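You operate a simulated robot arm through the tools that you are given. There is no shell and no other tool. Be economical: measure what you need, move in short steps, check, and stop when the job is done.

You run a simulated two-armed robot. Do the job below in one go: nothing can be reset, and whatever is moved stays where it is left.

Task
Take the cap from the right end of the drawer bench and put it on top of the short teal cartridge. Take the cartridge carton from the right end of the drawer bench and leave it on the top of the steel bench. Take the long red pipe on the squared mat and put it away on the floor of the big tray. Take the pipe on the right end of the drawer bench and put it away on the top of the grey bench. Do these in any order. Set down upright: cartridge carton.

The check looks at the end state, three seconds after you hand in, the way a careful person would. Anything else that was tipped, shoved, dropped, spilled or broken makes it a failure. Lids that push on must go on centred and level and be pressed home; caps that screw on are set level and turned clockwise until they are tight.

Robot
Two 7-joint arms with two-finger parallel grippers on one trunk, on a base that drives. Base frame: it is fixed to the floor where the robot stands at the start and does not move with it; the origin is under the middle of the robot, x ahead of it, y to its left, z up. Readings come in mm, degrees, newtons and seconds.
The left shoulder is at the start at [70, 133, 1151], the right one opposite. With the tool pointing down near the work surface each hand reaches from about 180 to 640 mm from the robot's upright axis, wherever it stands, measured 20 degrees to its own side. Places, roughly: floor of the big tray [-4900, -4500, 800]; long red pipe (31x5x7 cm) [500, -800, 900]; top of the grey bench [-6500, 2800, 900]; top of the steel bench [500, -2000, 800]. Payload 1.57 kg a hand.
The tool frame of a hand sits at the grasp point between the pads (the TCP): z along the fingers, y along the line on which they close. The tips reach 30 mm beyond it. The gripper opens to 80 mm. The fingers are 17 mm wide and 12 mm thick; the gripper's body (40 by 82 mm) begins 80 mm behind the TCP.
Orientation is told as [roll, pitch, yaw] about the base's x, y, z axes, in that order, counted from this pose: with the fingers straight down and closing along the base's y, the tool's x points along the base's -x, its y along +y and its z along -z.

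Tools
- The arms move only by the tool drive_tool. It takes "left_plan", "right_plan" or both (then of equal length, played together; a hand with none holds still); each is a list of rows, each a list of 7 numbers: the opening in per cent of the stroke, from 0 (shut) to 100 (fully open), then the shift along the tool's x, y, z in mm, then the turn, a rotation vector about the tool's x, y, z in degrees. In form: [[grip, dx, dy, dz, rx, ry, rz], ...]. A call has 1 to 8 rows; each row shifts and turns the commanded pose from where the row before left it, along the tool's axes as they then stand. Each row takes 0.2 s and may step no farther than 50 mm and 8.6 degrees from the row before; otherwise, or with a gripper value out of range, the whole call is refused. A pose out of reach is approached as far as the arm can. The call stops where the force on the tool passes 40 N (or 10 N more than at its start, if that is more) or the arm is blocked; 0.2 s more then pass. Each finger travels about 153 mm/s and halts on what it meets, pressing with about 22 N; the grip force reading is that of the motor and also rises with nothing between the fingers. The clock runs only during rows and for 0.2 s after the last one: add rows that do not move to give the fingers time. It gives the time, the measured TCP pose, the force on the tool (base axes), the opening and the grip force at its end, in the units of the frame above (readings bear some noise), with the torque about the TCP (base axes, N m) and any sound that the robot's microphone picked up.
- Cameras (640 x 400 px; columns grow to the right, rows downward): "scene" is now at [129.3, -41.6, 1377.8]; the picture's right is [-0.57, -0.82, 0.00], its down [-0.55, 0.38, -0.74] and it looks along [0.61, -0.42, -0.67] (base axes); focal length 257 px, centre (320, 200). "left" rides on the left gripper at [72, 7, -122] in its tool frame; the picture's right is [-0.09, 1.00, 0.00], its down [-0.84, -0.08, -0.54] and it looks along [-0.54, -0.05, 0.84] (tool axes); focal length 238 px, centre (320, 200). "right" rides on the right gripper at [72, -7, -122] in its tool frame; the picture's right is [0.09, 1.00, 0.00], its down [-0.84, 0.08, -0.54] and it looks along [-0.54, 0.05, 0.84] (tool axes); focal length 238 px, centre (320, 200). There is no depth. A picture from a camera that has moved, and an enlarged one, comes with that camera's place and axes in the base frame and with its lens. The place of the scene camera against the robot may be out by one fixed shift of up to 25 mm in any direction.
- capture(camera): a new picture of that camera. It takes no simulated time.
- slide_trunk(by): slides the trunk up (or, below 0, down) by that many mm; the arms and the scene camera ride with it, the base frame stays. It gives what a move gives, with no picture.
- base_move(legs): drives the robot by 1 to 6 legs, each [ahead, left, turn to the left] in mm, mm and degrees, along the robot's own axes; the way and the turn of a leg run together, so that a leg with both is an arc; at most 1500 mm and 180 degrees a leg. The arms and the cameras ride along, it lands a little off, and it stops where it bumps. It gives what a move gives.
- turn_head(pan, tilt): turns the head with the scene camera to pan (to the left, within 86 degrees either way) and tilt (down, from -29 to 69), counted from straight ahead of the robot. It gives what a move gives.
- close_up(camera, box): a new picture of the part [left, top, right, bottom] of that camera's present view, enlarged. It takes no simulated time.
- sign_off(): hands the job in; it is judged then, once.

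Work in short steps. Places have to be worked out from the pictures, the camera data and where the tool is seen: move nearer, look again, correct. Check each grasp and each placing, and mend what went wrong. You have 165 turns and 118 pictures in all, those below and enlarged ones among them. Open the grippers and draw the arms clear of the work before you hand the job in, unless the task says otherwise; then end with one line.

The tools are called after "Emit:" as a command line: name --argument value ..., lists and objects as JSON in quotes. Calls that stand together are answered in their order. drive_tool: Moves the arms, as the interface text tells. Its arguments: {"type":"object","properties":{"left_plan":{"type":"array"},"right_plan":{"type":"array"}},"required":[]} The other tools are called the same way: slide_trunk (by) slides the trunk up or down; base_move (legs) drives the base; turn_head (pan, tilt) turns the head that bears the scene camera; capture (camera) takes a picture; close_up (camera, box) takes an enlarged picture of a part of a camera's view; sign_off () hands the job in.

At the start:

```text
t: 0.0
left_tool_pos: [389.1, -22.9, 1179.3]
left_ee_rot: [0.0, -0.1, 0.0]
left_wrist_force: [0.7, 0.6, 0.7]
left_ft_torque: [-0.02, 0.01, 0.01]
left_grip_width: 80.0
left_grip_force: 0.0
right_tool_pos: [258.9, -401.9, 1174.8]
right_ee_rot: [0.0, -0.1, 0.2]
right_wrist_force: [-0.6, 0.7, -0.4]
right_ft_torque: [-0.01, 0.0, -0.02]
right_grip_width: 79.8
right_grip_force: 0.1
trunk travel left (down, up): [-725.0, 215.0]
robot x, y, heading: [1.5, 1.9, -0.1]
head pan, tilt: [-34.6, 42.3]
```

scene: 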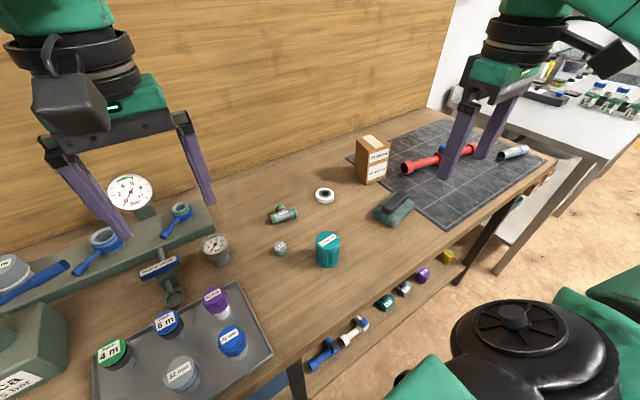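
right: 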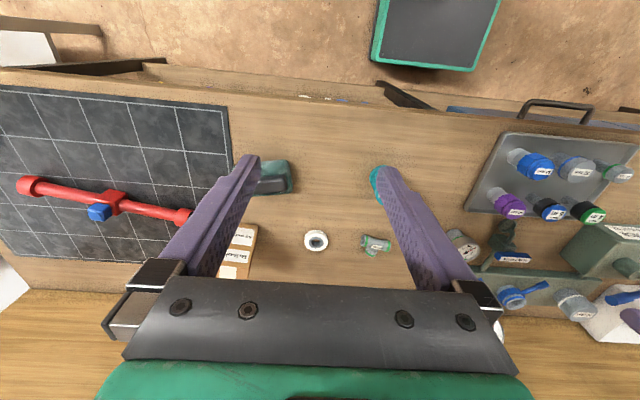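
left: 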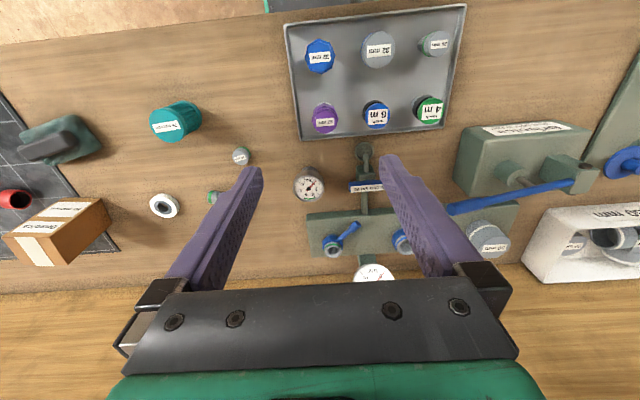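

I start by reading labels around the cartridge, the carton and the mat in the present views.

Emit:
close_up --camera "scene" --box '[260, 120, 420, 280]'

Emit:
close_up --camera "scene" --box '[380, 80, 640, 240]'

Emit:
turn_head --pan -80 --tilt 25

```text
2.50 times, centred on (340, 200) of scene
camera zoom: at [129.3, -41.6, 1377.8], right [-0.57, -0.82, 0.0], down [-0.55, 0.38, -0.74], along [0.61, -0.42, -0.67], focal length 642 px, centre (270, 200)
```

zoom: 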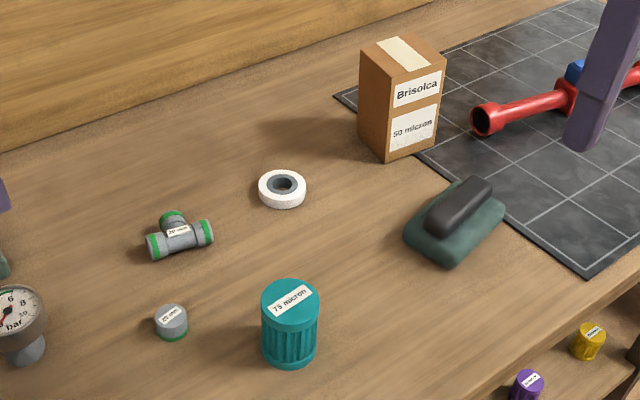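

```text
2.46 times, centred on (510, 160) of scene
camera zoom: at [129.3, -41.6, 1377.8], right [-0.57, -0.82, 0.0], down [-0.55, 0.38, -0.74], along [0.61, -0.42, -0.67], focal length 632 px, centre (-148, 298)
```

zoom: 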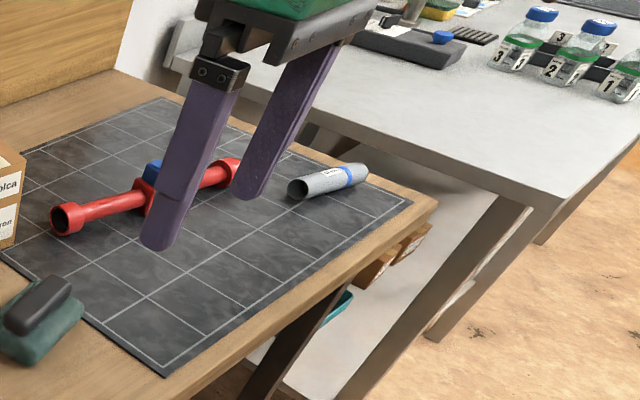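

```text
t: 1.1
left_tool_pos: [389.7, -22.9, 1178.9]
left_ee_rot: [0.0, 0.0, 0.0]
left_wrist_force: [0.1, 0.2, -0.1]
left_ft_torque: [0.02, 0.02, 0.0]
left_grip_width: 80.0
left_grip_force: 0.0
right_tool_pos: [258.7, -403.2, 1174.7]
right_ee_rot: [-0.1, 0.0, 0.0]
right_wrist_force: [0.0, 0.6, 0.0]
right_ft_torque: [-0.01, -0.02, 0.01]
right_grip_width: 80.1
right_grip_force: 0.0
trunk travel left (down, up): [-725.0, 215.0]
robot x, y, heading: [-0.7, -0.7, -0.0]
head pan, tilt: [-80.0, 25.0]
```

The bench ahead has a shelf, so it may not be the drawer bench. I look around to find the others.

Emit:
capture --camera "scene"

Emit:
turn_head --pan 80 --tilt 15

Emit:
capture --camera "scene"

```text
112 pictures are left
camera scene: at [76.8, -85.0, 1404.5], right [-0.98, -0.17, 0.0], down [-0.07, 0.42, -0.91], along [0.16, -0.89, -0.42], focal length 257 px, centre (320, 200)
```

scene: 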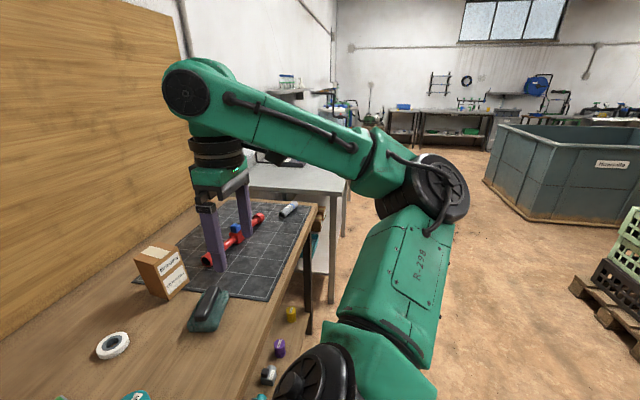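

```text
t: 3.6
left_tool_pos: [388.2, -23.3, 1180.1]
left_ee_rot: [0.0, 0.1, -0.1]
left_wrist_force: [-0.1, -0.8, 0.4]
left_ft_torque: [0.03, 0.03, 0.01]
left_grip_width: 80.2
left_grip_force: 0.2
right_tool_pos: [259.1, -401.8, 1174.3]
right_ee_rot: [0.0, 0.0, 0.1]
right_wrist_force: [-0.1, 0.2, -1.2]
right_ft_torque: [-0.02, -0.01, 0.0]
right_grip_width: 79.9
right_grip_force: 0.0
trunk travel left (down, up): [-725.0, 215.0]
robot x, y, heading: [-2.2, -0.9, 0.0]
head pan, tilt: [80.0, 15.0]
```

```text
111 pictures are left
camera scene: at [76.9, 97.7, 1420.8], right [0.98, -0.17, 0.0], down [-0.05, -0.25, -0.97], along [0.17, 0.95, -0.26], focal length 257 px, centre (320, 200)
```

scene: 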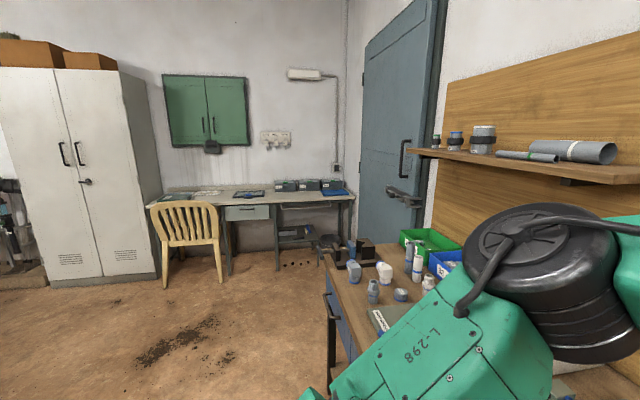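

The bench ahead has drawers at its left. I look over its left part, and then the nearer right end.

Emit:
turn_head --pan 35 --tilt 40

Emit:
capture --camera "scene"

Emit:
base_move --legs '[[-500, 0, 0]]'

Emit:
turn_head --pan -45 --tilt 30

Emit:
capture --camera "scene"

```text
t: 4.7
left_tool_pos: [388.5, -21.9, 1179.1]
left_ee_rot: [0.0, 0.1, 0.1]
left_wrist_force: [-0.2, 0.0, 0.3]
left_ft_torque: [0.01, 0.02, -0.02]
left_grip_width: 80.1
left_grip_force: 0.1
right_tool_pos: [258.9, -402.5, 1173.7]
right_ee_rot: [0.0, 0.0, 0.1]
right_wrist_force: [0.0, -0.3, -1.0]
right_ft_torque: [0.0, 0.0, 0.04]
right_grip_width: 79.9
right_grip_force: 0.0
trunk travel left (down, up): [-725.0, 215.0]
robot x, y, heading: [-1.4, 0.1, -0.1]
head pan, tilt: [35.0, 40.0]
```

```text
110 pictures are left
camera scene: at [130.2, 54.6, 1381.3], right [0.57, -0.82, 0.0], down [-0.53, -0.37, -0.77], along [0.63, 0.44, -0.64], focal length 257 px, centre (320, 200)
```

scene: 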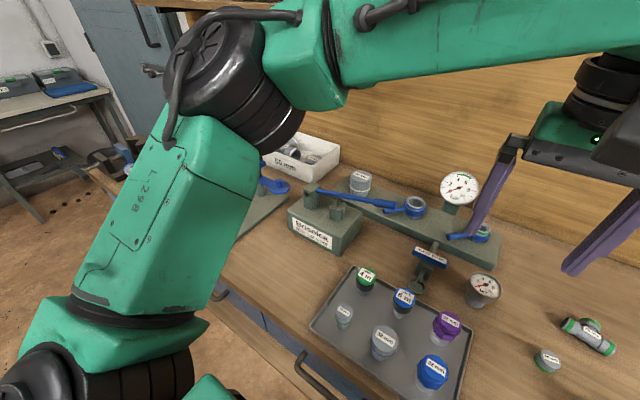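

```text
t: 7.6
left_tool_pos: [-105.1, -21.5, 1178.5]
left_ee_rot: [0.0, 0.1, 0.4]
left_wrist_force: [-0.6, -0.1, -0.2]
left_ft_torque: [0.02, 0.0, -0.01]
left_grip_width: 80.1
left_grip_force: 0.0
right_tool_pos: [-229.9, -402.2, 1174.4]
right_ee_rot: [-0.1, 0.0, 0.5]
right_wrist_force: [-0.2, -0.2, -0.2]
right_ft_torque: [0.0, -0.03, -0.01]
right_grip_width: 80.2
right_grip_force: 0.0
trunk travel left (down, up): [-725.0, 215.0]
robot x, y, heading: [-493.6, 0.8, 0.0]
head pan, tilt: [35.0, 40.0]
```

```text
t: 9.2
left_tool_pos: [-104.7, -21.2, 1178.8]
left_ee_rot: [0.0, 0.0, 0.4]
left_wrist_force: [0.1, 0.0, -0.6]
left_ft_torque: [-0.02, 0.0, 0.03]
left_grip_width: 80.0
left_grip_force: 0.0
right_tool_pos: [-231.7, -401.8, 1174.5]
right_ee_rot: [0.0, 0.0, 0.6]
right_wrist_force: [0.0, 0.1, 0.7]
right_ft_torque: [-0.01, 0.01, -0.01]
right_grip_width: 80.1
right_grip_force: 0.1
trunk travel left (down, up): [-725.0, 215.0]
robot x, y, heading: [-493.8, -2.2, 0.7]
head pan, tilt: [-45.0, 30.0]
```

```text
109 pictures are left
camera scene: at [-369.5, -59.2, 1396.6], right [-0.7, -0.71, 0.0], down [-0.36, 0.35, -0.87], along [0.62, -0.61, -0.5], focal length 257 px, centre (320, 200)
```

scene: 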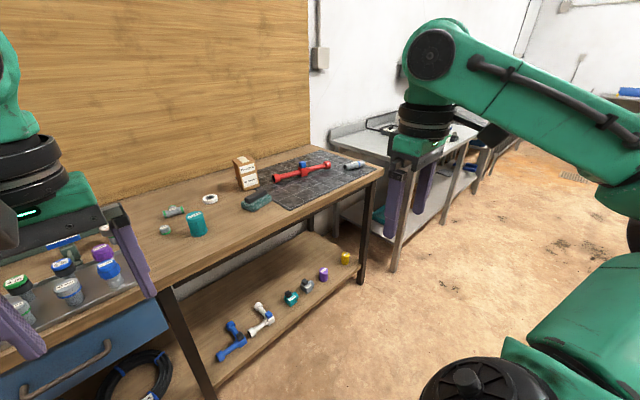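

The pipe (grey, blue band), carton and small items are on this bench. I zoom to tell the cap and other candidates apart.

Emit:
close_up --camera "scene" --box '[140, 140, 400, 300]'

Emit:
close_up --camera "scene" --box '[200, 230, 380, 370]'

Emit:
close_up --camera "scene" --box '[330, 80, 500, 240]'

```text
2.46 times, centred on (270, 220) of scene
camera zoom: at [-369.5, -59.2, 1396.6], right [-0.7, -0.71, 0.0], down [-0.36, 0.35, -0.87], along [0.62, -0.61, -0.5], focal length 632 px, centre (443, 151)
```

zoom: 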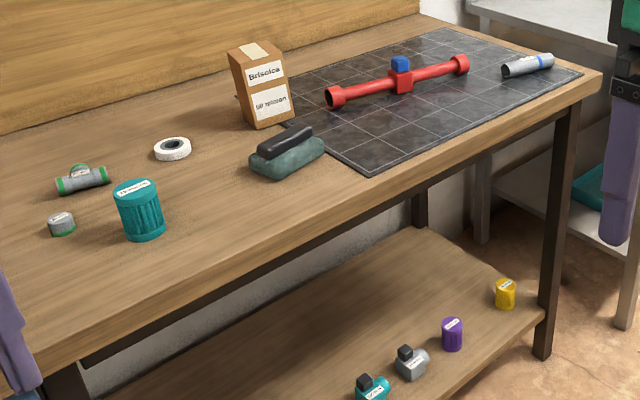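

```text
2.86 times, centred on (290, 300) of scene
camera zoom: at [-369.5, -59.2, 1396.6], right [-0.7, -0.71, 0.0], down [-0.36, 0.35, -0.87], along [0.62, -0.61, -0.5], focal length 733 px, centre (406, -86)
```

zoom: 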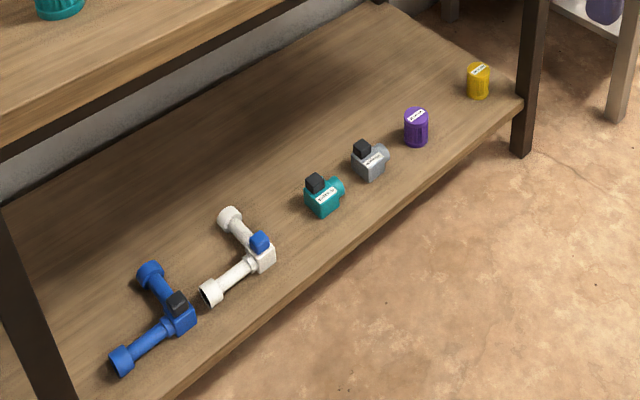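

```text
2.50 times, centred on (415, 160) of scene
camera zoom: at [-369.5, -59.2, 1396.6], right [-0.7, -0.71, 0.0], down [-0.36, 0.35, -0.87], along [0.62, -0.61, -0.5], focal length 642 px, centre (82, 300)
```

zoom: 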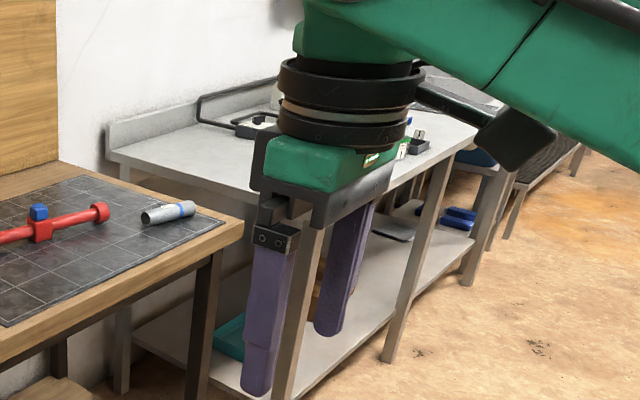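

The cap is the small grey "25 mm" end cap at about (497,-179), the cartridge is the ribbed teal "75 micron" at about (415,-261). I go back to the bench, move the left arm aside and bring the right hand above the cap.

Emit:
base_move --legs '[[495, 0, 0]]'

Emit:
drive_tool --left_plan '[[100, 20, 30, 0, 0, 0, 0], [100, 20, 30, 0, 0, 0, 0], [100, 20, 30, 0, 0, 0, 0], [100, 20, 30, 0, 0, 0, 0], [100, 20, 30, 0, 0, 0, 0], [100, 20, 30, 0, 0, 0, 0], [100, 0, 0, 0, 0, 0, 0], [100, 0, 0, 0, 0, 0, 0]]' --right_plan '[[100, -22, 28, 20, 0, 0, 0], [100, -22, 28, 20, 0, 0, 0], [100, -22, 28, 20, 0, 0, 0], [100, -22, 28, 20, 0, 0, 0], [100, -22, 28, 20, 0, 0, 0], [100, -22, 28, 20, 0, 0, 0], [100, -22, 28, 0, 0, 0, 0], [100, -22, 28, 0, 0, 0, 0]]'

Emit:
capture --camera "right"

```text
t: 12.0
left_tool_pos: [379.0, -17.7, 1179.4]
left_ee_rot: [0.0, 0.0, 0.4]
left_wrist_force: [0.5, -0.2, 0.7]
left_ft_torque: [0.02, -0.04, -0.01]
left_grip_width: 79.8
left_grip_force: 0.1
right_tool_pos: [253.4, -398.0, 1174.5]
right_ee_rot: [-0.1, -0.1, 0.5]
right_wrist_force: [0.8, -0.2, -0.7]
right_ft_torque: [0.03, 0.01, 0.0]
right_grip_width: 79.9
right_grip_force: 0.1
trunk travel left (down, up): [-725.0, 215.0]
robot x, y, heading: [-7.1, -2.0, 0.6]
head pan, tilt: [-45.0, 30.0]
```

```text
t: 13.8
left_tool_pos: [260.4, 162.4, 1179.6]
left_ee_rot: [-0.1, 0.1, 0.4]
left_wrist_force: [0.3, 0.6, 0.0]
left_ft_torque: [-0.02, 0.0, 0.03]
left_grip_width: 80.0
left_grip_force: 0.0
right_tool_pos: [428.1, -172.3, 1054.7]
right_ee_rot: [0.0, 0.1, 0.5]
right_wrist_force: [-0.4, -0.5, -0.2]
right_ft_torque: [-0.04, 0.04, -0.01]
right_grip_width: 80.2
right_grip_force: 0.1
trunk travel left (down, up): [-725.0, 215.0]
robot x, y, heading: [-7.8, 1.0, 0.6]
head pan, tilt: [-45.0, 30.0]
```

```text
105 pictures are left
camera right: at [357.5, -178.1, 1178.1], right [-0.1, 0.99, 0.0], down [0.84, 0.08, 0.54], along [0.54, 0.05, -0.84], focal length 238 px, centre (320, 200)
```

right: 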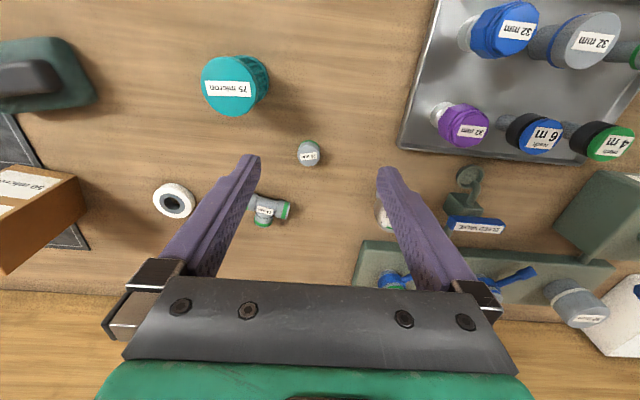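

The wrist view puts the cap near (475,-182) and the cartridge at (395,-261). I lower over the cap to refine this.

Emit:
drive_tool --right_plan '[[100, -23, -5, 30, 0, 0, 0], [100, -24, -5, 30, 0, 0, 0], [100, 0, 0, 30, 0, 0, 0], [100, 0, 0, 0, 0, 0, 0]]'

Emit:
capture --camera "right"

```text
t: 14.8
left_tool_pos: [258.7, 160.7, 1180.3]
left_ee_rot: [0.0, 0.0, 0.3]
left_wrist_force: [1.1, -0.3, 0.6]
left_ft_torque: [0.02, 0.02, 0.01]
left_grip_width: 79.8
left_grip_force: 0.0
right_tool_pos: [475.4, -183.2, 962.9]
right_ee_rot: [0.0, 0.0, 0.6]
right_wrist_force: [-0.9, 0.5, -0.1]
right_ft_torque: [-0.02, 0.01, 0.02]
right_grip_width: 79.9
right_grip_force: 0.1
trunk travel left (down, up): [-725.0, 215.0]
robot x, y, heading: [-6.9, 3.9, 0.1]
head pan, tilt: [-45.0, 30.0]
```

```text
104 pictures are left
camera right: at [403.9, -190.5, 1087.1], right [-0.1, 0.99, 0.0], down [0.84, 0.08, 0.54], along [0.54, 0.05, -0.84], focal length 238 px, centre (320, 200)
```

right: 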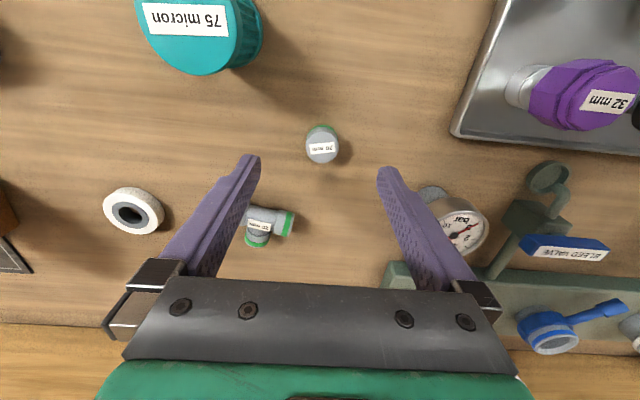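

The cap sits at about (477,-182), 30 mm across. I lower until the tips are just above the table and close.

Emit:
drive_tool --right_plan '[[100, -1, 1, 35, 0, 0, 0], [100, 0, 0, 32, 0, 0, 0], [100, 0, 0, 0, 0, 0, 0]]'

Emit:
capture --camera "right"

```text
t: 15.6
left_tool_pos: [257.9, 160.0, 1179.1]
left_ee_rot: [0.0, 0.0, 0.4]
left_wrist_force: [0.1, 0.0, 0.3]
left_ft_torque: [0.01, -0.03, -0.03]
left_grip_width: 80.0
left_grip_force: 0.1
right_tool_pos: [477.1, -183.1, 896.6]
right_ee_rot: [0.0, 0.0, 0.4]
right_wrist_force: [-0.5, 1.3, 0.3]
right_ft_torque: [0.05, -0.02, 0.02]
right_grip_width: 80.2
right_grip_force: 0.0
trunk travel left (down, up): [-725.0, 215.0]
robot x, y, heading: [-11.9, 3.8, 0.4]
head pan, tilt: [-45.0, 30.0]
```

```text
103 pictures are left
camera right: at [405.4, -189.8, 1020.9], right [-0.1, 0.99, 0.0], down [0.84, 0.08, 0.54], along [0.54, 0.05, -0.84], focal length 238 px, centre (320, 200)
```

right: 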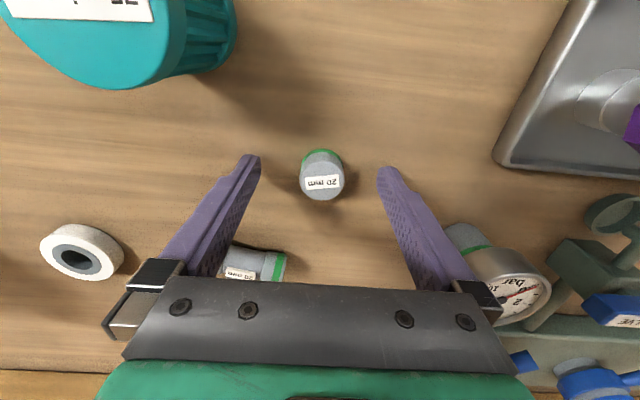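

The cap is centred between the fingers with about 20 mm overlap. I close the grip and lift a little.

Emit:
drive_tool --right_plan '[[50, 0, 0, 2, 0, 0, 0], [20, 0, 0, 0, 0, 0, 0], [20, 0, 0, 0, 0, 0, 0], [20, 0, 0, 0, 0, 0, 0]]'

```text
t: 16.6
left_tool_pos: [257.9, 160.6, 1178.8]
left_ee_rot: [0.1, 0.0, 0.4]
left_wrist_force: [-0.3, 0.8, 0.4]
left_ft_torque: [0.01, -0.02, 0.05]
left_grip_width: 80.1
left_grip_force: 0.0
right_tool_pos: [477.5, -182.7, 895.1]
right_ee_rot: [-0.1, 0.1, 0.4]
right_wrist_force: [-0.7, -0.9, 0.3]
right_ft_torque: [-0.03, -0.04, 0.01]
right_grip_width: 27.9
right_grip_force: 22.2
trunk travel left (down, up): [-725.0, 215.0]
robot x, y, heading: [-6.7, -0.3, 0.4]
head pan, tilt: [-45.0, 30.0]
```

Gripped at 27.9 mm. I lift 120 mm and look.

Emit:
drive_tool --right_plan '[[20, 0, 0, -40, 0, 0, 0], [20, 0, 0, -40, 0, 0, 0], [20, 0, 0, -40, 0, 0, 0], [20, 0, 0, 0, 0, 0, 0]]'

Emit:
capture --camera "right"

Emit:
turn_head --pan -35 --tilt 50

Emit:
capture --camera "scene"

```text
t: 17.6
left_tool_pos: [259.1, 161.6, 1178.9]
left_ee_rot: [0.0, 0.0, 0.3]
left_wrist_force: [0.0, 0.5, 0.8]
left_ft_torque: [-0.01, -0.01, -0.02]
left_grip_width: 79.9
left_grip_force: 0.0
right_tool_pos: [474.6, -185.6, 1017.2]
right_ee_rot: [0.0, 0.0, 0.4]
right_wrist_force: [0.3, -0.2, -0.2]
right_ft_torque: [0.03, 0.02, -0.02]
right_grip_width: 27.6
right_grip_force: 21.9
trunk travel left (down, up): [-725.0, 215.0]
robot x, y, heading: [-9.4, 0.1, 0.3]
head pan, tilt: [-45.0, 30.0]
```

```text
102 pictures are left
camera right: at [404.2, -192.2, 1140.3], right [-0.1, 0.99, 0.0], down [0.84, 0.08, 0.54], along [0.54, 0.05, -0.84], focal length 238 px, centre (320, 200)
```

right: 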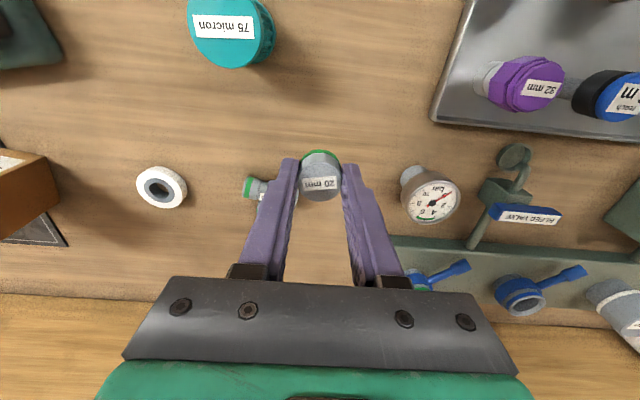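

```text
t: 18.5
left_tool_pos: [257.9, 160.3, 1179.9]
left_ee_rot: [0.0, 0.0, 0.4]
left_wrist_force: [0.0, 0.2, 0.0]
left_ft_torque: [-0.01, 0.01, 0.02]
left_grip_width: 79.9
left_grip_force: 0.1
right_tool_pos: [475.1, -185.7, 1017.0]
right_ee_rot: [0.0, 0.1, 0.6]
right_wrist_force: [0.5, 0.9, -0.5]
right_ft_torque: [0.02, -0.01, -0.01]
right_grip_width: 27.6
right_grip_force: 22.0
trunk travel left (down, up): [-725.0, 215.0]
robot x, y, heading: [-8.6, 0.7, 0.4]
head pan, tilt: [-35.0, 50.0]
```

```text
101 pictures are left
camera scene: at [115.8, -35.8, 1367.1], right [-0.57, -0.82, 0.0], down [-0.63, 0.43, -0.64], along [0.53, -0.37, -0.77], focal length 257 px, centre (320, 200)
```

scene: 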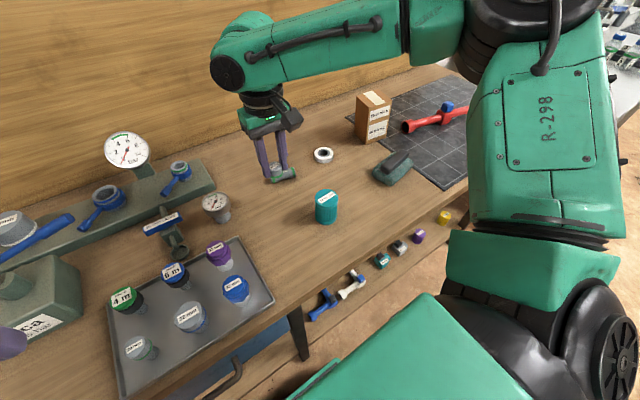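

The cartridge seems about 50 mm high near (400,-268). I move the cap above it, still high, and look again.

Emit:
drive_tool --right_plan '[[20, 25, -28, 0, 0, 0, 0], [20, 25, -28, 0, 0, 0, 0], [20, 25, -27, 0, 0, 0, 0], [20, 0, 0, 0, 0, 0, 0], [20, 0, 0, 0, 0, 0, 0]]'

Emit:
capture --camera "right"

Emit:
close_up --camera "scene" --box '[260, 130, 400, 240]'

```text
t: 19.7
left_tool_pos: [259.3, 160.9, 1178.8]
left_ee_rot: [0.0, 0.0, 0.3]
left_wrist_force: [-0.5, 0.0, -0.1]
left_ft_torque: [0.03, 0.0, 0.01]
left_grip_width: 80.0
left_grip_force: 0.1
right_tool_pos: [403.1, -266.3, 1014.6]
right_ee_rot: [0.0, 0.0, 0.5]
right_wrist_force: [-0.9, 0.4, -1.2]
right_ft_torque: [0.0, 0.01, -0.01]
right_grip_width: 27.5
right_grip_force: 22.2
trunk travel left (down, up): [-725.0, 215.0]
robot x, y, heading: [-9.9, 3.9, 0.4]
head pan, tilt: [-35.0, 50.0]
```

```text
100 pictures are left
camera right: at [331.2, -272.1, 1139.1], right [-0.1, 0.99, 0.0], down [0.84, 0.08, 0.54], along [0.54, 0.05, -0.84], focal length 238 px, centre (320, 200)
```

right: 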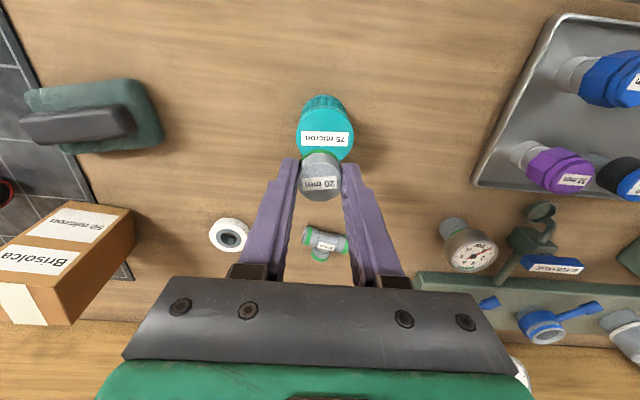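

```text
3.64 times, centred on (330, 185) of scene
camera zoom: at [116.0, -35.7, 1367.0], right [-0.57, -0.82, 0.0], down [-0.63, 0.43, -0.64], along [0.53, -0.36, -0.77], focal length 933 px, centre (284, 254)
```

zoom: 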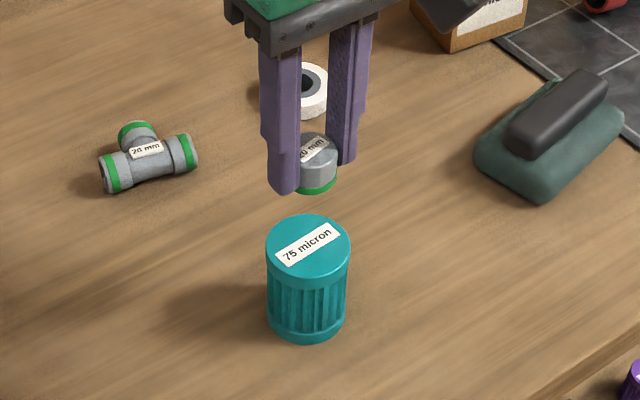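

Combining both views the cartridge top is about z 927 at (400,-262), so contact should come with TCP near 962. I move to z 980 and check.

Emit:
drive_tool --right_plan '[[20, 4, 4, 17, 0, 0, 0], [20, 0, 0, 18, 0, 0, 0], [20, 0, 0, 0, 0, 0, 0], [20, 0, 0, 0, 0, 0, 0]]'

Emit:
close_up --camera "right" --box '[240, 80, 400, 220]'

Emit:
close_up --camera "scene" --box '[280, 140, 380, 240]'

```text
t: 20.7
left_tool_pos: [258.8, 159.7, 1179.7]
left_ee_rot: [-0.1, 0.0, 0.4]
left_wrist_force: [-0.3, -0.2, 0.2]
left_ft_torque: [0.01, 0.01, 0.0]
left_grip_width: 79.9
left_grip_force: 0.1
right_tool_pos: [397.8, -260.8, 980.8]
right_ee_rot: [0.0, 0.0, 0.5]
right_wrist_force: [0.6, 0.0, 0.2]
right_ft_torque: [0.01, 0.0, 0.0]
right_grip_width: 27.6
right_grip_force: 22.0
trunk travel left (down, up): [-725.0, 215.0]
robot x, y, heading: [-8.9, 1.1, 0.3]
head pan, tilt: [-35.0, 50.0]
```

```text
2.86 times, centred on (320, 150) of right
camera zoom: at [327.0, -267.4, 1104.5], right [-0.1, 0.99, 0.0], down [0.84, 0.08, 0.54], along [0.54, 0.05, -0.84], focal length 681 px, centre (320, 343)
```

zoom: 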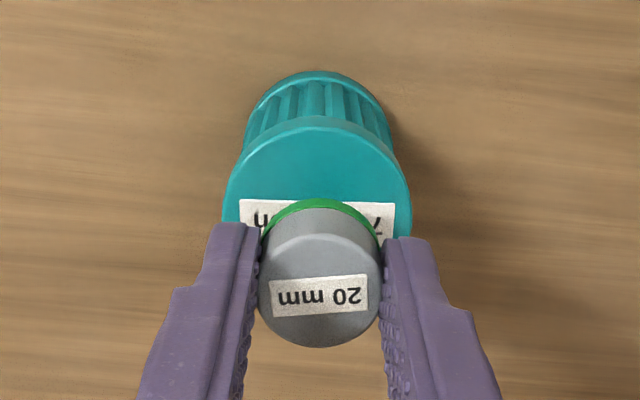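

```text
4.00 times, centred on (330, 190) of scene
camera zoom: at [115.9, -35.7, 1367.0], right [-0.57, -0.82, 0.0], down [-0.63, 0.43, -0.64], along [0.53, -0.36, -0.77], focal length 1026 px, centre (280, 240)
```

zoom: 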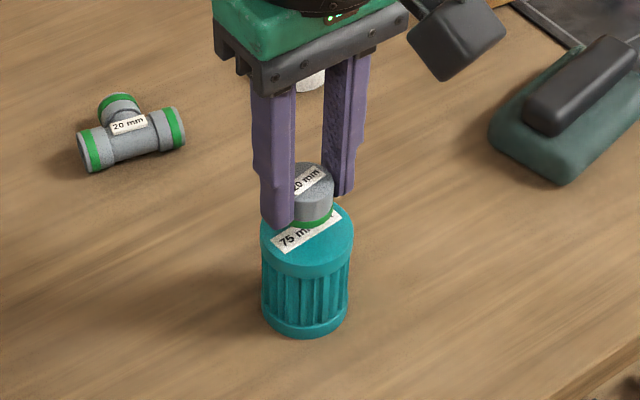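

Alignment looks within 2 mm. I descend slowly towards contact.

Emit:
drive_tool --right_plan '[[20, 0, 0, 8, 0, 0, 0], [20, 0, 0, 6, 0, 0, 0], [20, 0, 0, 0, 0, 0, 0]]'

Emit:
close_up --camera "scene" --box '[290, 160, 370, 230]'

```text
t: 21.5
left_tool_pos: [257.8, 160.4, 1179.9]
left_ee_rot: [0.0, 0.0, 0.4]
left_wrist_force: [0.2, -0.1, 0.1]
left_ft_torque: [-0.01, -0.03, -0.02]
left_grip_width: 79.7
left_grip_force: 0.0
right_tool_pos: [399.0, -261.9, 967.2]
right_ee_rot: [-0.1, 0.0, 0.5]
right_wrist_force: [0.3, 0.1, 0.1]
right_ft_torque: [0.0, 0.01, 0.01]
right_grip_width: 27.4
right_grip_force: 22.3
trunk travel left (down, up): [-725.0, 215.0]
robot x, y, heading: [-6.6, 0.3, 0.1]
head pan, tilt: [-35.0, 50.0]
```

```text
5.71 times, centred on (330, 195) of scene
camera zoom: at [115.8, -35.8, 1367.1], right [-0.57, -0.82, 0.0], down [-0.63, 0.43, -0.64], along [0.53, -0.36, -0.77], focal length 1466 px, centre (263, 229)
```

zoom: 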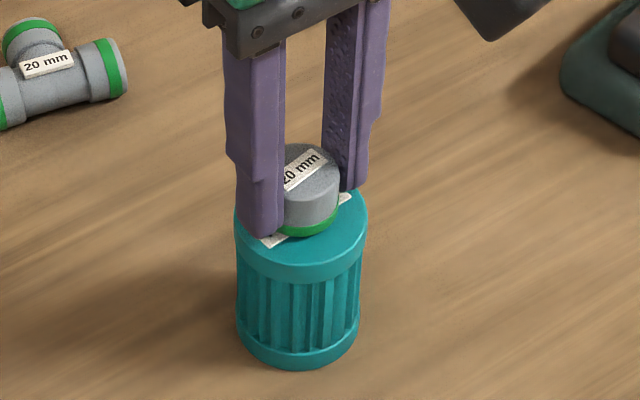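

Centred sideways. I continue down in small steps, watching the force.

Emit:
drive_tool --right_plan '[[20, 0, 0, 2, 0, 0, 0], [20, 0, 0, 1.5, 0, 0, 0]]'

Emit:
close_up --camera "scene" --box '[290, 160, 370, 230]'

```text
t: 22.1
left_tool_pos: [257.1, 161.7, 1180.0]
left_ee_rot: [0.0, 0.0, 0.5]
left_wrist_force: [0.0, 0.3, 1.1]
left_ft_torque: [0.0, 0.0, -0.02]
left_grip_width: 80.0
left_grip_force: 0.1
right_tool_pos: [398.5, -261.8, 964.2]
right_ee_rot: [-0.1, -0.2, 0.5]
right_wrist_force: [0.5, -1.1, 9.8]
right_ft_torque: [-0.08, 0.01, 0.01]
right_grip_width: 27.6
right_grip_force: 22.4
trunk travel left (down, up): [-725.0, 215.0]
robot x, y, heading: [-6.8, 3.3, 0.5]
head pan, tilt: [-35.0, 50.0]
```

```text
5.71 times, centred on (330, 195) of scene
camera zoom: at [114.6, -35.3, 1367.4], right [-0.57, -0.82, 0.0], down [-0.63, 0.43, -0.64], along [0.53, -0.37, -0.77], focal length 1466 px, centre (263, 229)
```

zoom: 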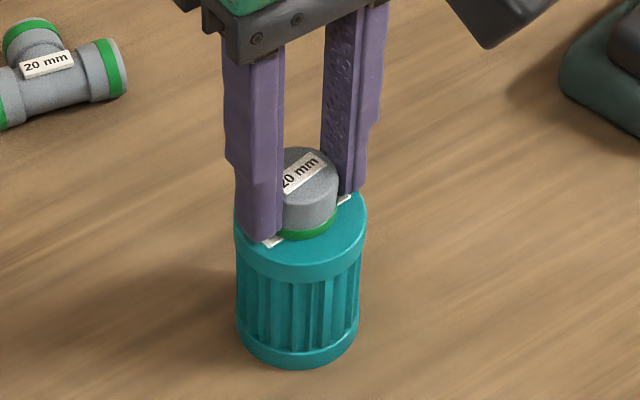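

Contact felt (about 10 N). I open gently and rise straight up.

Emit:
drive_tool --right_plan '[[32, 0, 0, -0.5, 0, 0, 0], [45, 0, 0, 0, 0, 0, 0], [60, 0, 0, 0, 0, 0, 0], [60, 0, 0, -20, 0, 0, 0], [60, 0, 0, -40, 0, 0, 0], [60, 0, 0, -40, 0, 0, 0], [60, 0, 0, -40, 0, 0, 0], [60, 0, 0, 0, 0, 0, 0]]'

Emit:
close_up --camera "scene" --box '[290, 160, 370, 230]'

Emit:
capture --camera "right"

```text
t: 23.9
left_tool_pos: [259.4, 160.3, 1178.6]
left_ee_rot: [0.1, 0.0, 0.4]
left_wrist_force: [-0.5, -0.1, 0.5]
left_ft_torque: [-0.02, 0.0, 0.0]
left_grip_width: 80.2
left_grip_force: 0.1
right_tool_pos: [397.9, -259.7, 1104.8]
right_ee_rot: [0.0, 0.0, 0.5]
right_wrist_force: [-1.3, -0.7, 0.1]
right_ft_torque: [-0.01, 0.02, 0.0]
right_grip_width: 47.9
right_grip_force: 0.1
trunk travel left (down, up): [-725.0, 215.0]
robot x, y, heading: [-7.0, 1.0, 0.5]
head pan, tilt: [-35.0, 50.0]
```

```text
5.71 times, centred on (330, 195) of scene
camera zoom: at [116.1, -36.0, 1367.0], right [-0.57, -0.82, 0.0], down [-0.63, 0.43, -0.64], along [0.53, -0.36, -0.77], focal length 1466 px, centre (263, 229)
```

zoom: 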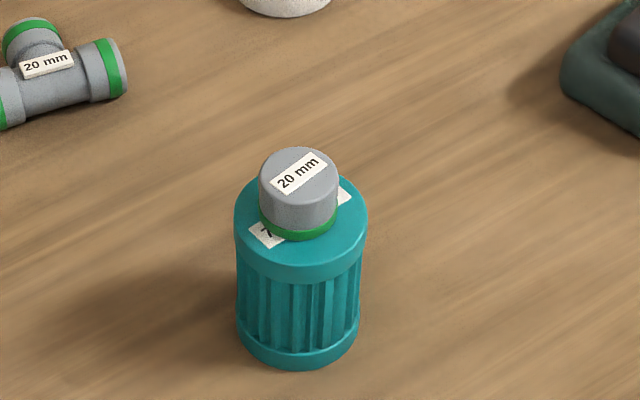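

```text
93 pictures are left
camera right: at [326.6, -266.6, 1228.7], right [-0.1, 0.99, 0.0], down [0.84, 0.08, 0.54], along [0.54, 0.05, -0.84], focal length 238 px, centre (320, 200)
```

right: 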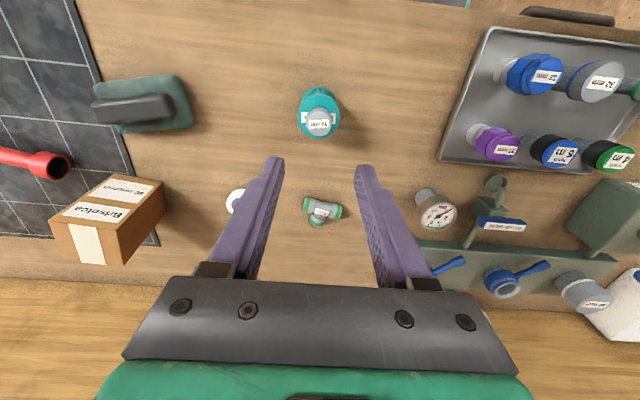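

The cap stands level on the cartridge. Next the carton: I drive sideways to the right so it comes in front of the right arm.

Emit:
base_move --legs '[[0, -420, 0]]'

Emit:
turn_head --pan -15 --tilt 45

Emit:
capture --camera "scene"

Emit:
capture --camera "right"

```text
t: 26.5
left_tool_pos: [261.0, -262.1, 1179.3]
left_ee_rot: [-0.1, -0.1, 0.4]
left_wrist_force: [-0.1, 0.8, 0.3]
left_ft_torque: [0.01, 0.01, -0.01]
left_grip_width: 79.9
left_grip_force: 0.1
right_tool_pos: [400.8, -682.2, 1104.1]
right_ee_rot: [-0.1, 0.0, 0.6]
right_wrist_force: [-0.8, 0.7, 0.9]
right_ft_torque: [-0.01, 0.03, -0.02]
right_grip_width: 48.1
right_grip_force: 0.0
trunk travel left (down, up): [-725.0, 215.0]
robot x, y, heading: [-4.0, -419.4, 0.6]
head pan, tilt: [-35.0, 50.0]
```

```text
t: 27.3
left_tool_pos: [261.0, -262.4, 1179.2]
left_ee_rot: [0.0, -0.1, 0.5]
left_wrist_force: [0.9, -0.5, 0.7]
left_ft_torque: [0.01, -0.01, -0.02]
left_grip_width: 80.3
left_grip_force: 0.1
right_tool_pos: [401.9, -682.9, 1103.9]
right_ee_rot: [0.0, 0.1, 0.6]
right_wrist_force: [0.4, 0.9, -0.2]
right_ft_torque: [0.0, 0.01, 0.0]
right_grip_width: 47.9
right_grip_force: 0.1
trunk travel left (down, up): [-725.0, 215.0]
robot x, y, heading: [-5.7, -421.3, 0.4]
head pan, tilt: [-15.0, 45.0]
```

```text
92 pictures are left
camera scene: at [134.5, -436.4, 1373.9], right [-0.25, -0.97, 0.0], down [-0.68, 0.18, -0.71], along [0.68, -0.18, -0.71], focal length 257 px, centre (320, 200)
```

scene: 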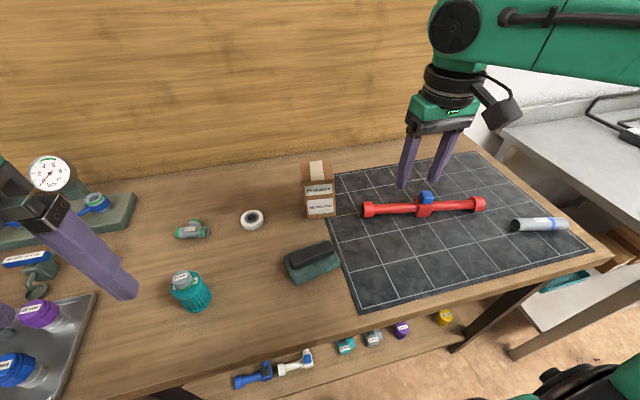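

```text
91 pictures are left
camera right: at [330.3, -689.8, 1228.3], right [-0.1, 0.99, 0.0], down [0.84, 0.09, 0.54], along [0.54, 0.06, -0.84], focal length 238 px, centre (320, 200)
```

right: 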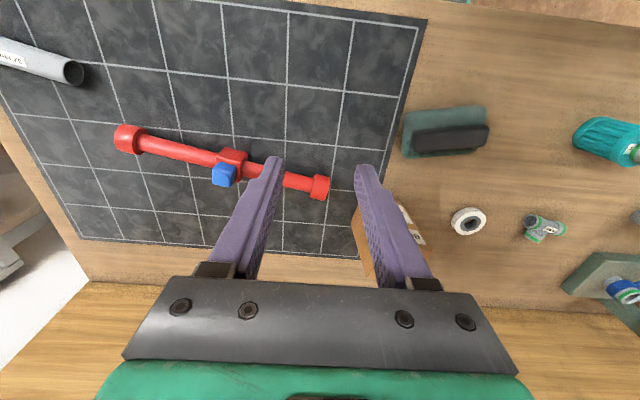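

I zoom on the carton to size it and find its faces.

Emit:
close_up --camera "scene" --box '[280, 140, 360, 230]'

Emit:
drive_tool --right_plan '[[100, -10, 25, 0, 0, 0, 0], [100, -10, 25, 0, 0, 0, 0], [100, -10, 25, 0, 0, 0, 0], [100, -10, 25, 0, 0, 0, 0], [100, -10, 30, 0, 0, 0, 0], [100, 0, 0, 0, 0, 0, 0]]'

Emit:
capture --camera "right"

```text
4.44 times, centred on (320, 185) of scene
camera zoom: at [134.5, -436.4, 1373.9], right [-0.25, -0.97, 0.0], down [-0.68, 0.18, -0.71], along [0.68, -0.18, -0.71], focal length 1140 px, centre (320, 267)
```

zoom: 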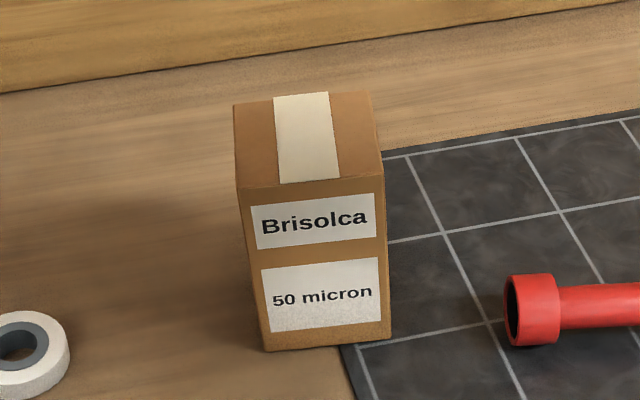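

```text
t: 28.7
left_tool_pos: [261.8, -262.8, 1178.2]
left_ee_rot: [-0.1, 0.0, 0.4]
left_wrist_force: [-0.3, 0.7, 0.7]
left_ft_torque: [0.0, -0.01, -0.01]
left_grip_width: 80.0
left_grip_force: 0.0
right_tool_pos: [449.6, -552.6, 1103.9]
right_ee_rot: [0.0, 0.0, 0.5]
right_wrist_force: [1.0, 0.0, -1.2]
right_ft_torque: [0.0, -0.03, -0.01]
right_grip_width: 80.1
right_grip_force: 0.1
trunk travel left (down, up): [-725.0, 215.0]
robot x, y, heading: [-4.3, -421.1, 0.7]
head pan, tilt: [-15.0, 45.0]
```

```text
89 pictures are left
camera right: at [377.6, -558.2, 1228.3], right [-0.1, 0.99, 0.0], down [0.84, 0.09, 0.54], along [0.54, 0.06, -0.84], focal length 238 px, centre (320, 200)
```

right: 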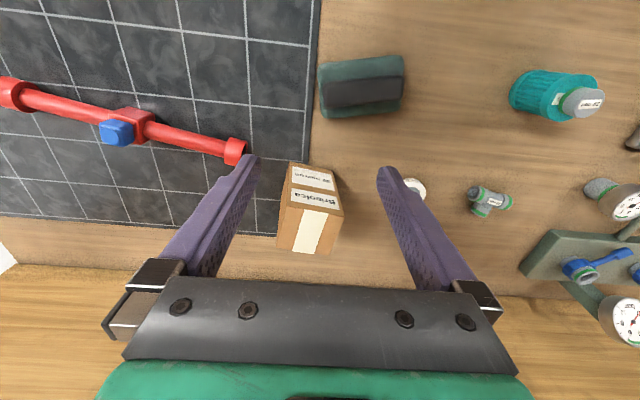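

The carton is about 70 by 75 mm and some 120 mm high. I need a sharper measure from the wrist view.

Emit:
close_up --camera "right" --box '[250, 150, 370, 270]'

```text
3.33 times, centred on (310, 210) of right
camera zoom: at [377.6, -558.2, 1228.3], right [-0.1, 0.99, 0.0], down [0.84, 0.09, 0.54], along [0.54, 0.06, -0.84], focal length 794 px, centre (353, 167)
```

zoom: 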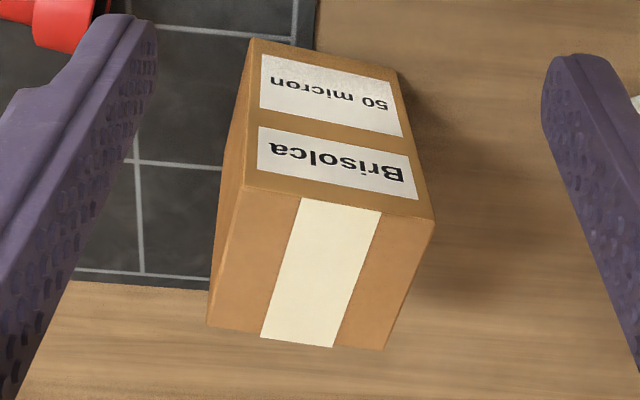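

The carton's yaw is about -6.5°, near 76 mm wide, centre about (590,-548). I move over it, turned to match, with the tips still above its top, and look again.

Emit:
drive_tool --right_plan '[[100, -35, 1, 0, 0, 0, 0], [100, -35, 1, 0, 0, 0, 0], [100, -35, 1, 10, 0, 0, 0], [100, -30, 1, 20, 0, 0, 7], [100, 0, 0, 0, 0, 0, 0], [100, 0, 0, 0, 0, 0, 0]]'

Emit:
capture --camera "right"

```text
t: 30.1
left_tool_pos: [260.2, -262.1, 1180.3]
left_ee_rot: [0.0, 0.1, 0.5]
left_wrist_force: [-0.5, -0.5, -0.4]
left_ft_torque: [0.01, -0.01, 0.01]
left_grip_width: 80.0
left_grip_force: 0.0
right_tool_pos: [530.5, -584.0, 1062.9]
right_ee_rot: [0.0, -0.1, -6.5]
right_wrist_force: [-0.3, -0.2, 0.6]
right_ft_torque: [-0.01, -0.01, 0.0]
right_grip_width: 80.1
right_grip_force: 0.1
right hand out of reach, approached as far as the arm can: row 2, 3, 4
trunk travel left (down, up): [-725.0, 215.0]
robot x, y, heading: [-3.0, -421.4, 0.7]
head pan, tilt: [-15.0, 45.0]
```

```text
87 pictures are left
camera right: at [458.4, -581.8, 1187.0], right [0.02, 1.0, 0.0], down [0.84, -0.02, 0.54], along [0.54, -0.01, -0.84], focal length 238 px, centre (320, 200)
```

right: 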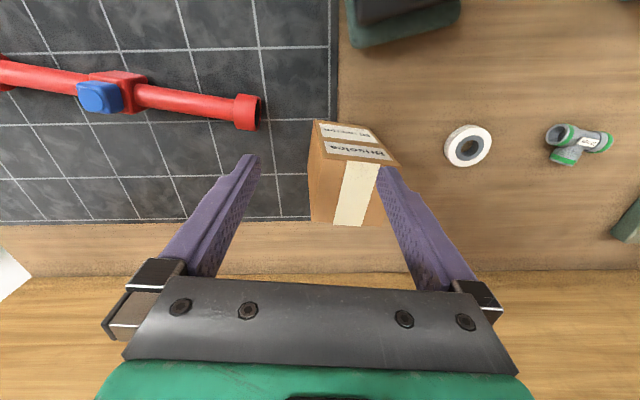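

The hand is out of reach at this height; raising the trunk by 150 lets the arm reach as it does near the work surface. I do that, then go on to the carton.

Emit:
slide_trunk --by 150

Emit:
drive_tool --right_plan '[[100, 0, 0, 40, 0, 0, 0], [100, 0, 0, 40, 0, 0, 0], [100, 0, 0, 40, 0, 0, 0], [100, -10, 15, 0, 0, 0, 0], [100, -20, 15, 0, 0, 0, 0], [100, 0, 0, 0, 0, 0, 0]]'

Emit:
capture --camera "right"

```text
t: 31.9
left_tool_pos: [261.3, -263.0, 1328.7]
left_ee_rot: [0.0, -0.1, 0.5]
left_wrist_force: [-0.1, 0.0, 0.6]
left_ft_torque: [0.02, -0.01, 0.04]
left_grip_width: 80.1
left_grip_force: 0.1
right_tool_pos: [530.8, -584.5, 1213.1]
right_ee_rot: [0.0, -0.1, -6.4]
right_wrist_force: [-0.6, -0.3, -0.1]
right_ft_torque: [0.0, -0.01, 0.02]
right_grip_width: 79.9
right_grip_force: 0.1
trunk travel left (down, up): [-875.0, 65.0]
robot x, y, heading: [-4.4, -420.7, 0.5]
head pan, tilt: [-15.0, 45.0]
```

```text
t: 33.2
left_tool_pos: [261.7, -262.9, 1328.3]
left_ee_rot: [0.1, 0.0, 0.5]
left_wrist_force: [-0.8, 0.0, -0.8]
left_ft_torque: [-0.03, -0.01, -0.02]
left_grip_width: 80.1
left_grip_force: 0.2
right_tool_pos: [527.7, -585.0, 1099.7]
right_ee_rot: [0.1, -0.1, -6.5]
right_wrist_force: [-0.7, 0.7, 0.3]
right_ft_torque: [0.0, -0.02, -0.01]
right_grip_width: 79.9
right_grip_force: 0.0
right hand out of reach, approached as far as the arm can: row 3, 4, 5
trunk travel left (down, up): [-875.0, 65.0]
robot x, y, heading: [-4.4, -425.2, 0.2]
head pan, tilt: [-15.0, 45.0]
```

```text
86 pictures are left
camera right: at [453.8, -582.9, 1224.0], right [0.02, 1.0, 0.0], down [0.84, -0.02, 0.54], along [0.54, -0.01, -0.84], focal length 238 px, centre (320, 200)
```

right: 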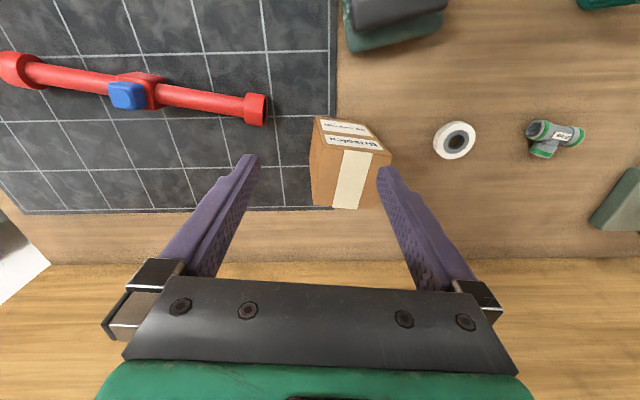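

The arm got stuck oddly. I pull the hand back, lower it there, then extend again to see the real limit.

Emit:
drive_tool --right_plan '[[100, 40, 0, 0, 0, 0, 0], [100, 40, 0, 0, 0, 0, 0], [100, 0, 10, 20, 0, 0, 0], [100, 0, 15, 20, 0, 0, 0], [100, -40, 0, 0, 0, 0, 0], [100, -40, 5, 0, 0, 0, 0], [100, -30, 0, 0, 0, 0, 0], [100, 0, 0, 0, 0, 0, 0]]'

```text
t: 35.0
left_tool_pos: [260.9, -262.5, 1330.1]
left_ee_rot: [0.1, 0.0, 0.4]
left_wrist_force: [-1.1, -0.4, -0.7]
left_ft_torque: [-0.06, 0.03, -0.02]
left_grip_width: 79.8
left_grip_force: 0.0
right_tool_pos: [518.6, -584.5, 1077.1]
right_ee_rot: [0.1, -0.3, -6.4]
right_wrist_force: [0.9, -0.6, 0.2]
right_ft_torque: [-0.03, -0.01, -0.03]
right_grip_width: 79.9
right_grip_force: 0.0
right hand out of reach, approached as far as the arm can: row 6, 7
trunk travel left (down, up): [-875.0, 65.0]
robot x, y, heading: [-5.7, -424.0, 0.4]
head pan, tilt: [-15.0, 45.0]
```

The reach limit holds here. I check how much room there is between base and bench to drive nearer.

Emit:
turn_head --pan 0 --tilt 69

Emit:
capture --camera "scene"

```text
t: 35.9
left_tool_pos: [262.4, -262.3, 1328.5]
left_ee_rot: [-0.1, 0.0, 0.5]
left_wrist_force: [-0.3, -0.5, 0.0]
left_ft_torque: [0.0, 0.0, 0.0]
left_grip_width: 80.1
left_grip_force: 0.0
right_tool_pos: [517.6, -584.1, 1077.7]
right_ee_rot: [0.1, -0.2, -6.4]
right_wrist_force: [0.5, -0.2, 0.0]
right_ft_torque: [0.01, 0.01, -0.01]
right_grip_width: 80.1
right_grip_force: 0.0
trunk travel left (down, up): [-875.0, 65.0]
robot x, y, heading: [-4.6, -419.1, 0.7]
head pan, tilt: [0.0, 68.8]
```

```text
85 pictures are left
camera scene: at [111.9, -415.2, 1495.1], right [0.01, -1.0, 0.0], down [-0.93, -0.01, -0.36], along [0.36, 0.0, -0.93], focal length 257 px, centre (320, 200)
```

scene: 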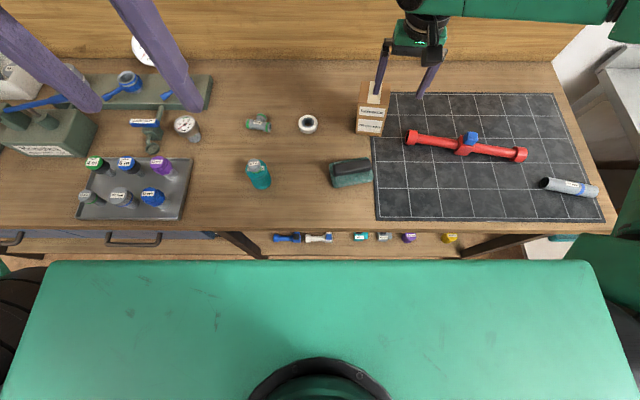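

I try driving 70 mm ahead cautiously; the hand stays well above everything.

Emit:
base_move --legs '[[40, 0, 0]]'

```text
t: 36.8
left_tool_pos: [290.8, -261.7, 1332.4]
left_ee_rot: [0.0, -0.6, 0.5]
left_wrist_force: [-1.4, 0.2, 0.8]
left_ft_torque: [0.0, -0.05, 0.02]
left_grip_width: 79.9
left_grip_force: 0.0
right_tool_pos: [551.2, -584.2, 1081.4]
right_ee_rot: [0.2, -0.7, -6.4]
right_wrist_force: [0.4, -0.9, 0.5]
right_ft_torque: [0.02, -0.09, -0.03]
right_grip_width: 80.0
right_grip_force: 0.1
trunk travel left (down, up): [-875.0, 65.0]
robot x, y, heading: [34.9, -424.4, 0.6]
head pan, tilt: [0.0, 68.8]
```

The poses show a slight tilt; I check if it settles.

Emit:
drive_tool --right_plan '[[100, 0, 0, 0, 0, 0, 0], [100, 0, 0, 0, 0, 0, 0], [100, 0, 0, 0, 0, 0, 0]]'

Emit:
capture --camera "scene"

```text
t: 37.6
left_tool_pos: [301.3, -261.5, 1330.0]
left_ee_rot: [0.0, -0.1, 0.4]
left_wrist_force: [-0.1, -0.5, 0.0]
left_ft_torque: [-0.02, -0.01, -0.02]
left_grip_width: 79.9
left_grip_force: 0.0
right_tool_pos: [558.7, -583.9, 1078.2]
right_ee_rot: [0.1, -0.2, -6.4]
right_wrist_force: [-0.5, -0.5, -0.7]
right_ft_torque: [0.0, -0.02, 0.03]
right_grip_width: 79.8
right_grip_force: 0.1
trunk travel left (down, up): [-875.0, 65.0]
robot x, y, heading: [34.0, -419.3, 0.5]
head pan, tilt: [0.0, 68.8]
```

```text
84 pictures are left
camera scene: at [150.6, -414.7, 1495.1], right [0.01, -1.0, 0.0], down [-0.93, -0.01, -0.36], along [0.36, 0.0, -0.93], focal length 257 px, centre (320, 200)
```

scene: 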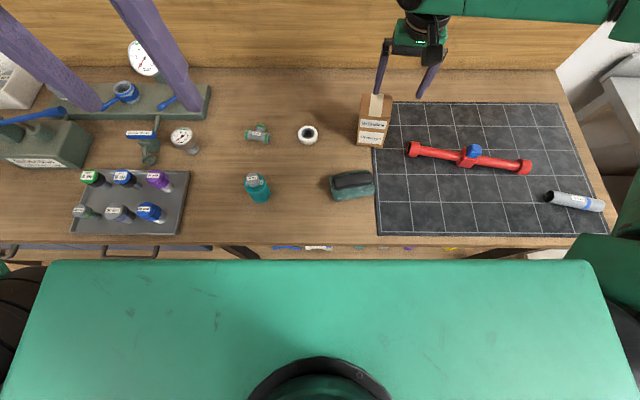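

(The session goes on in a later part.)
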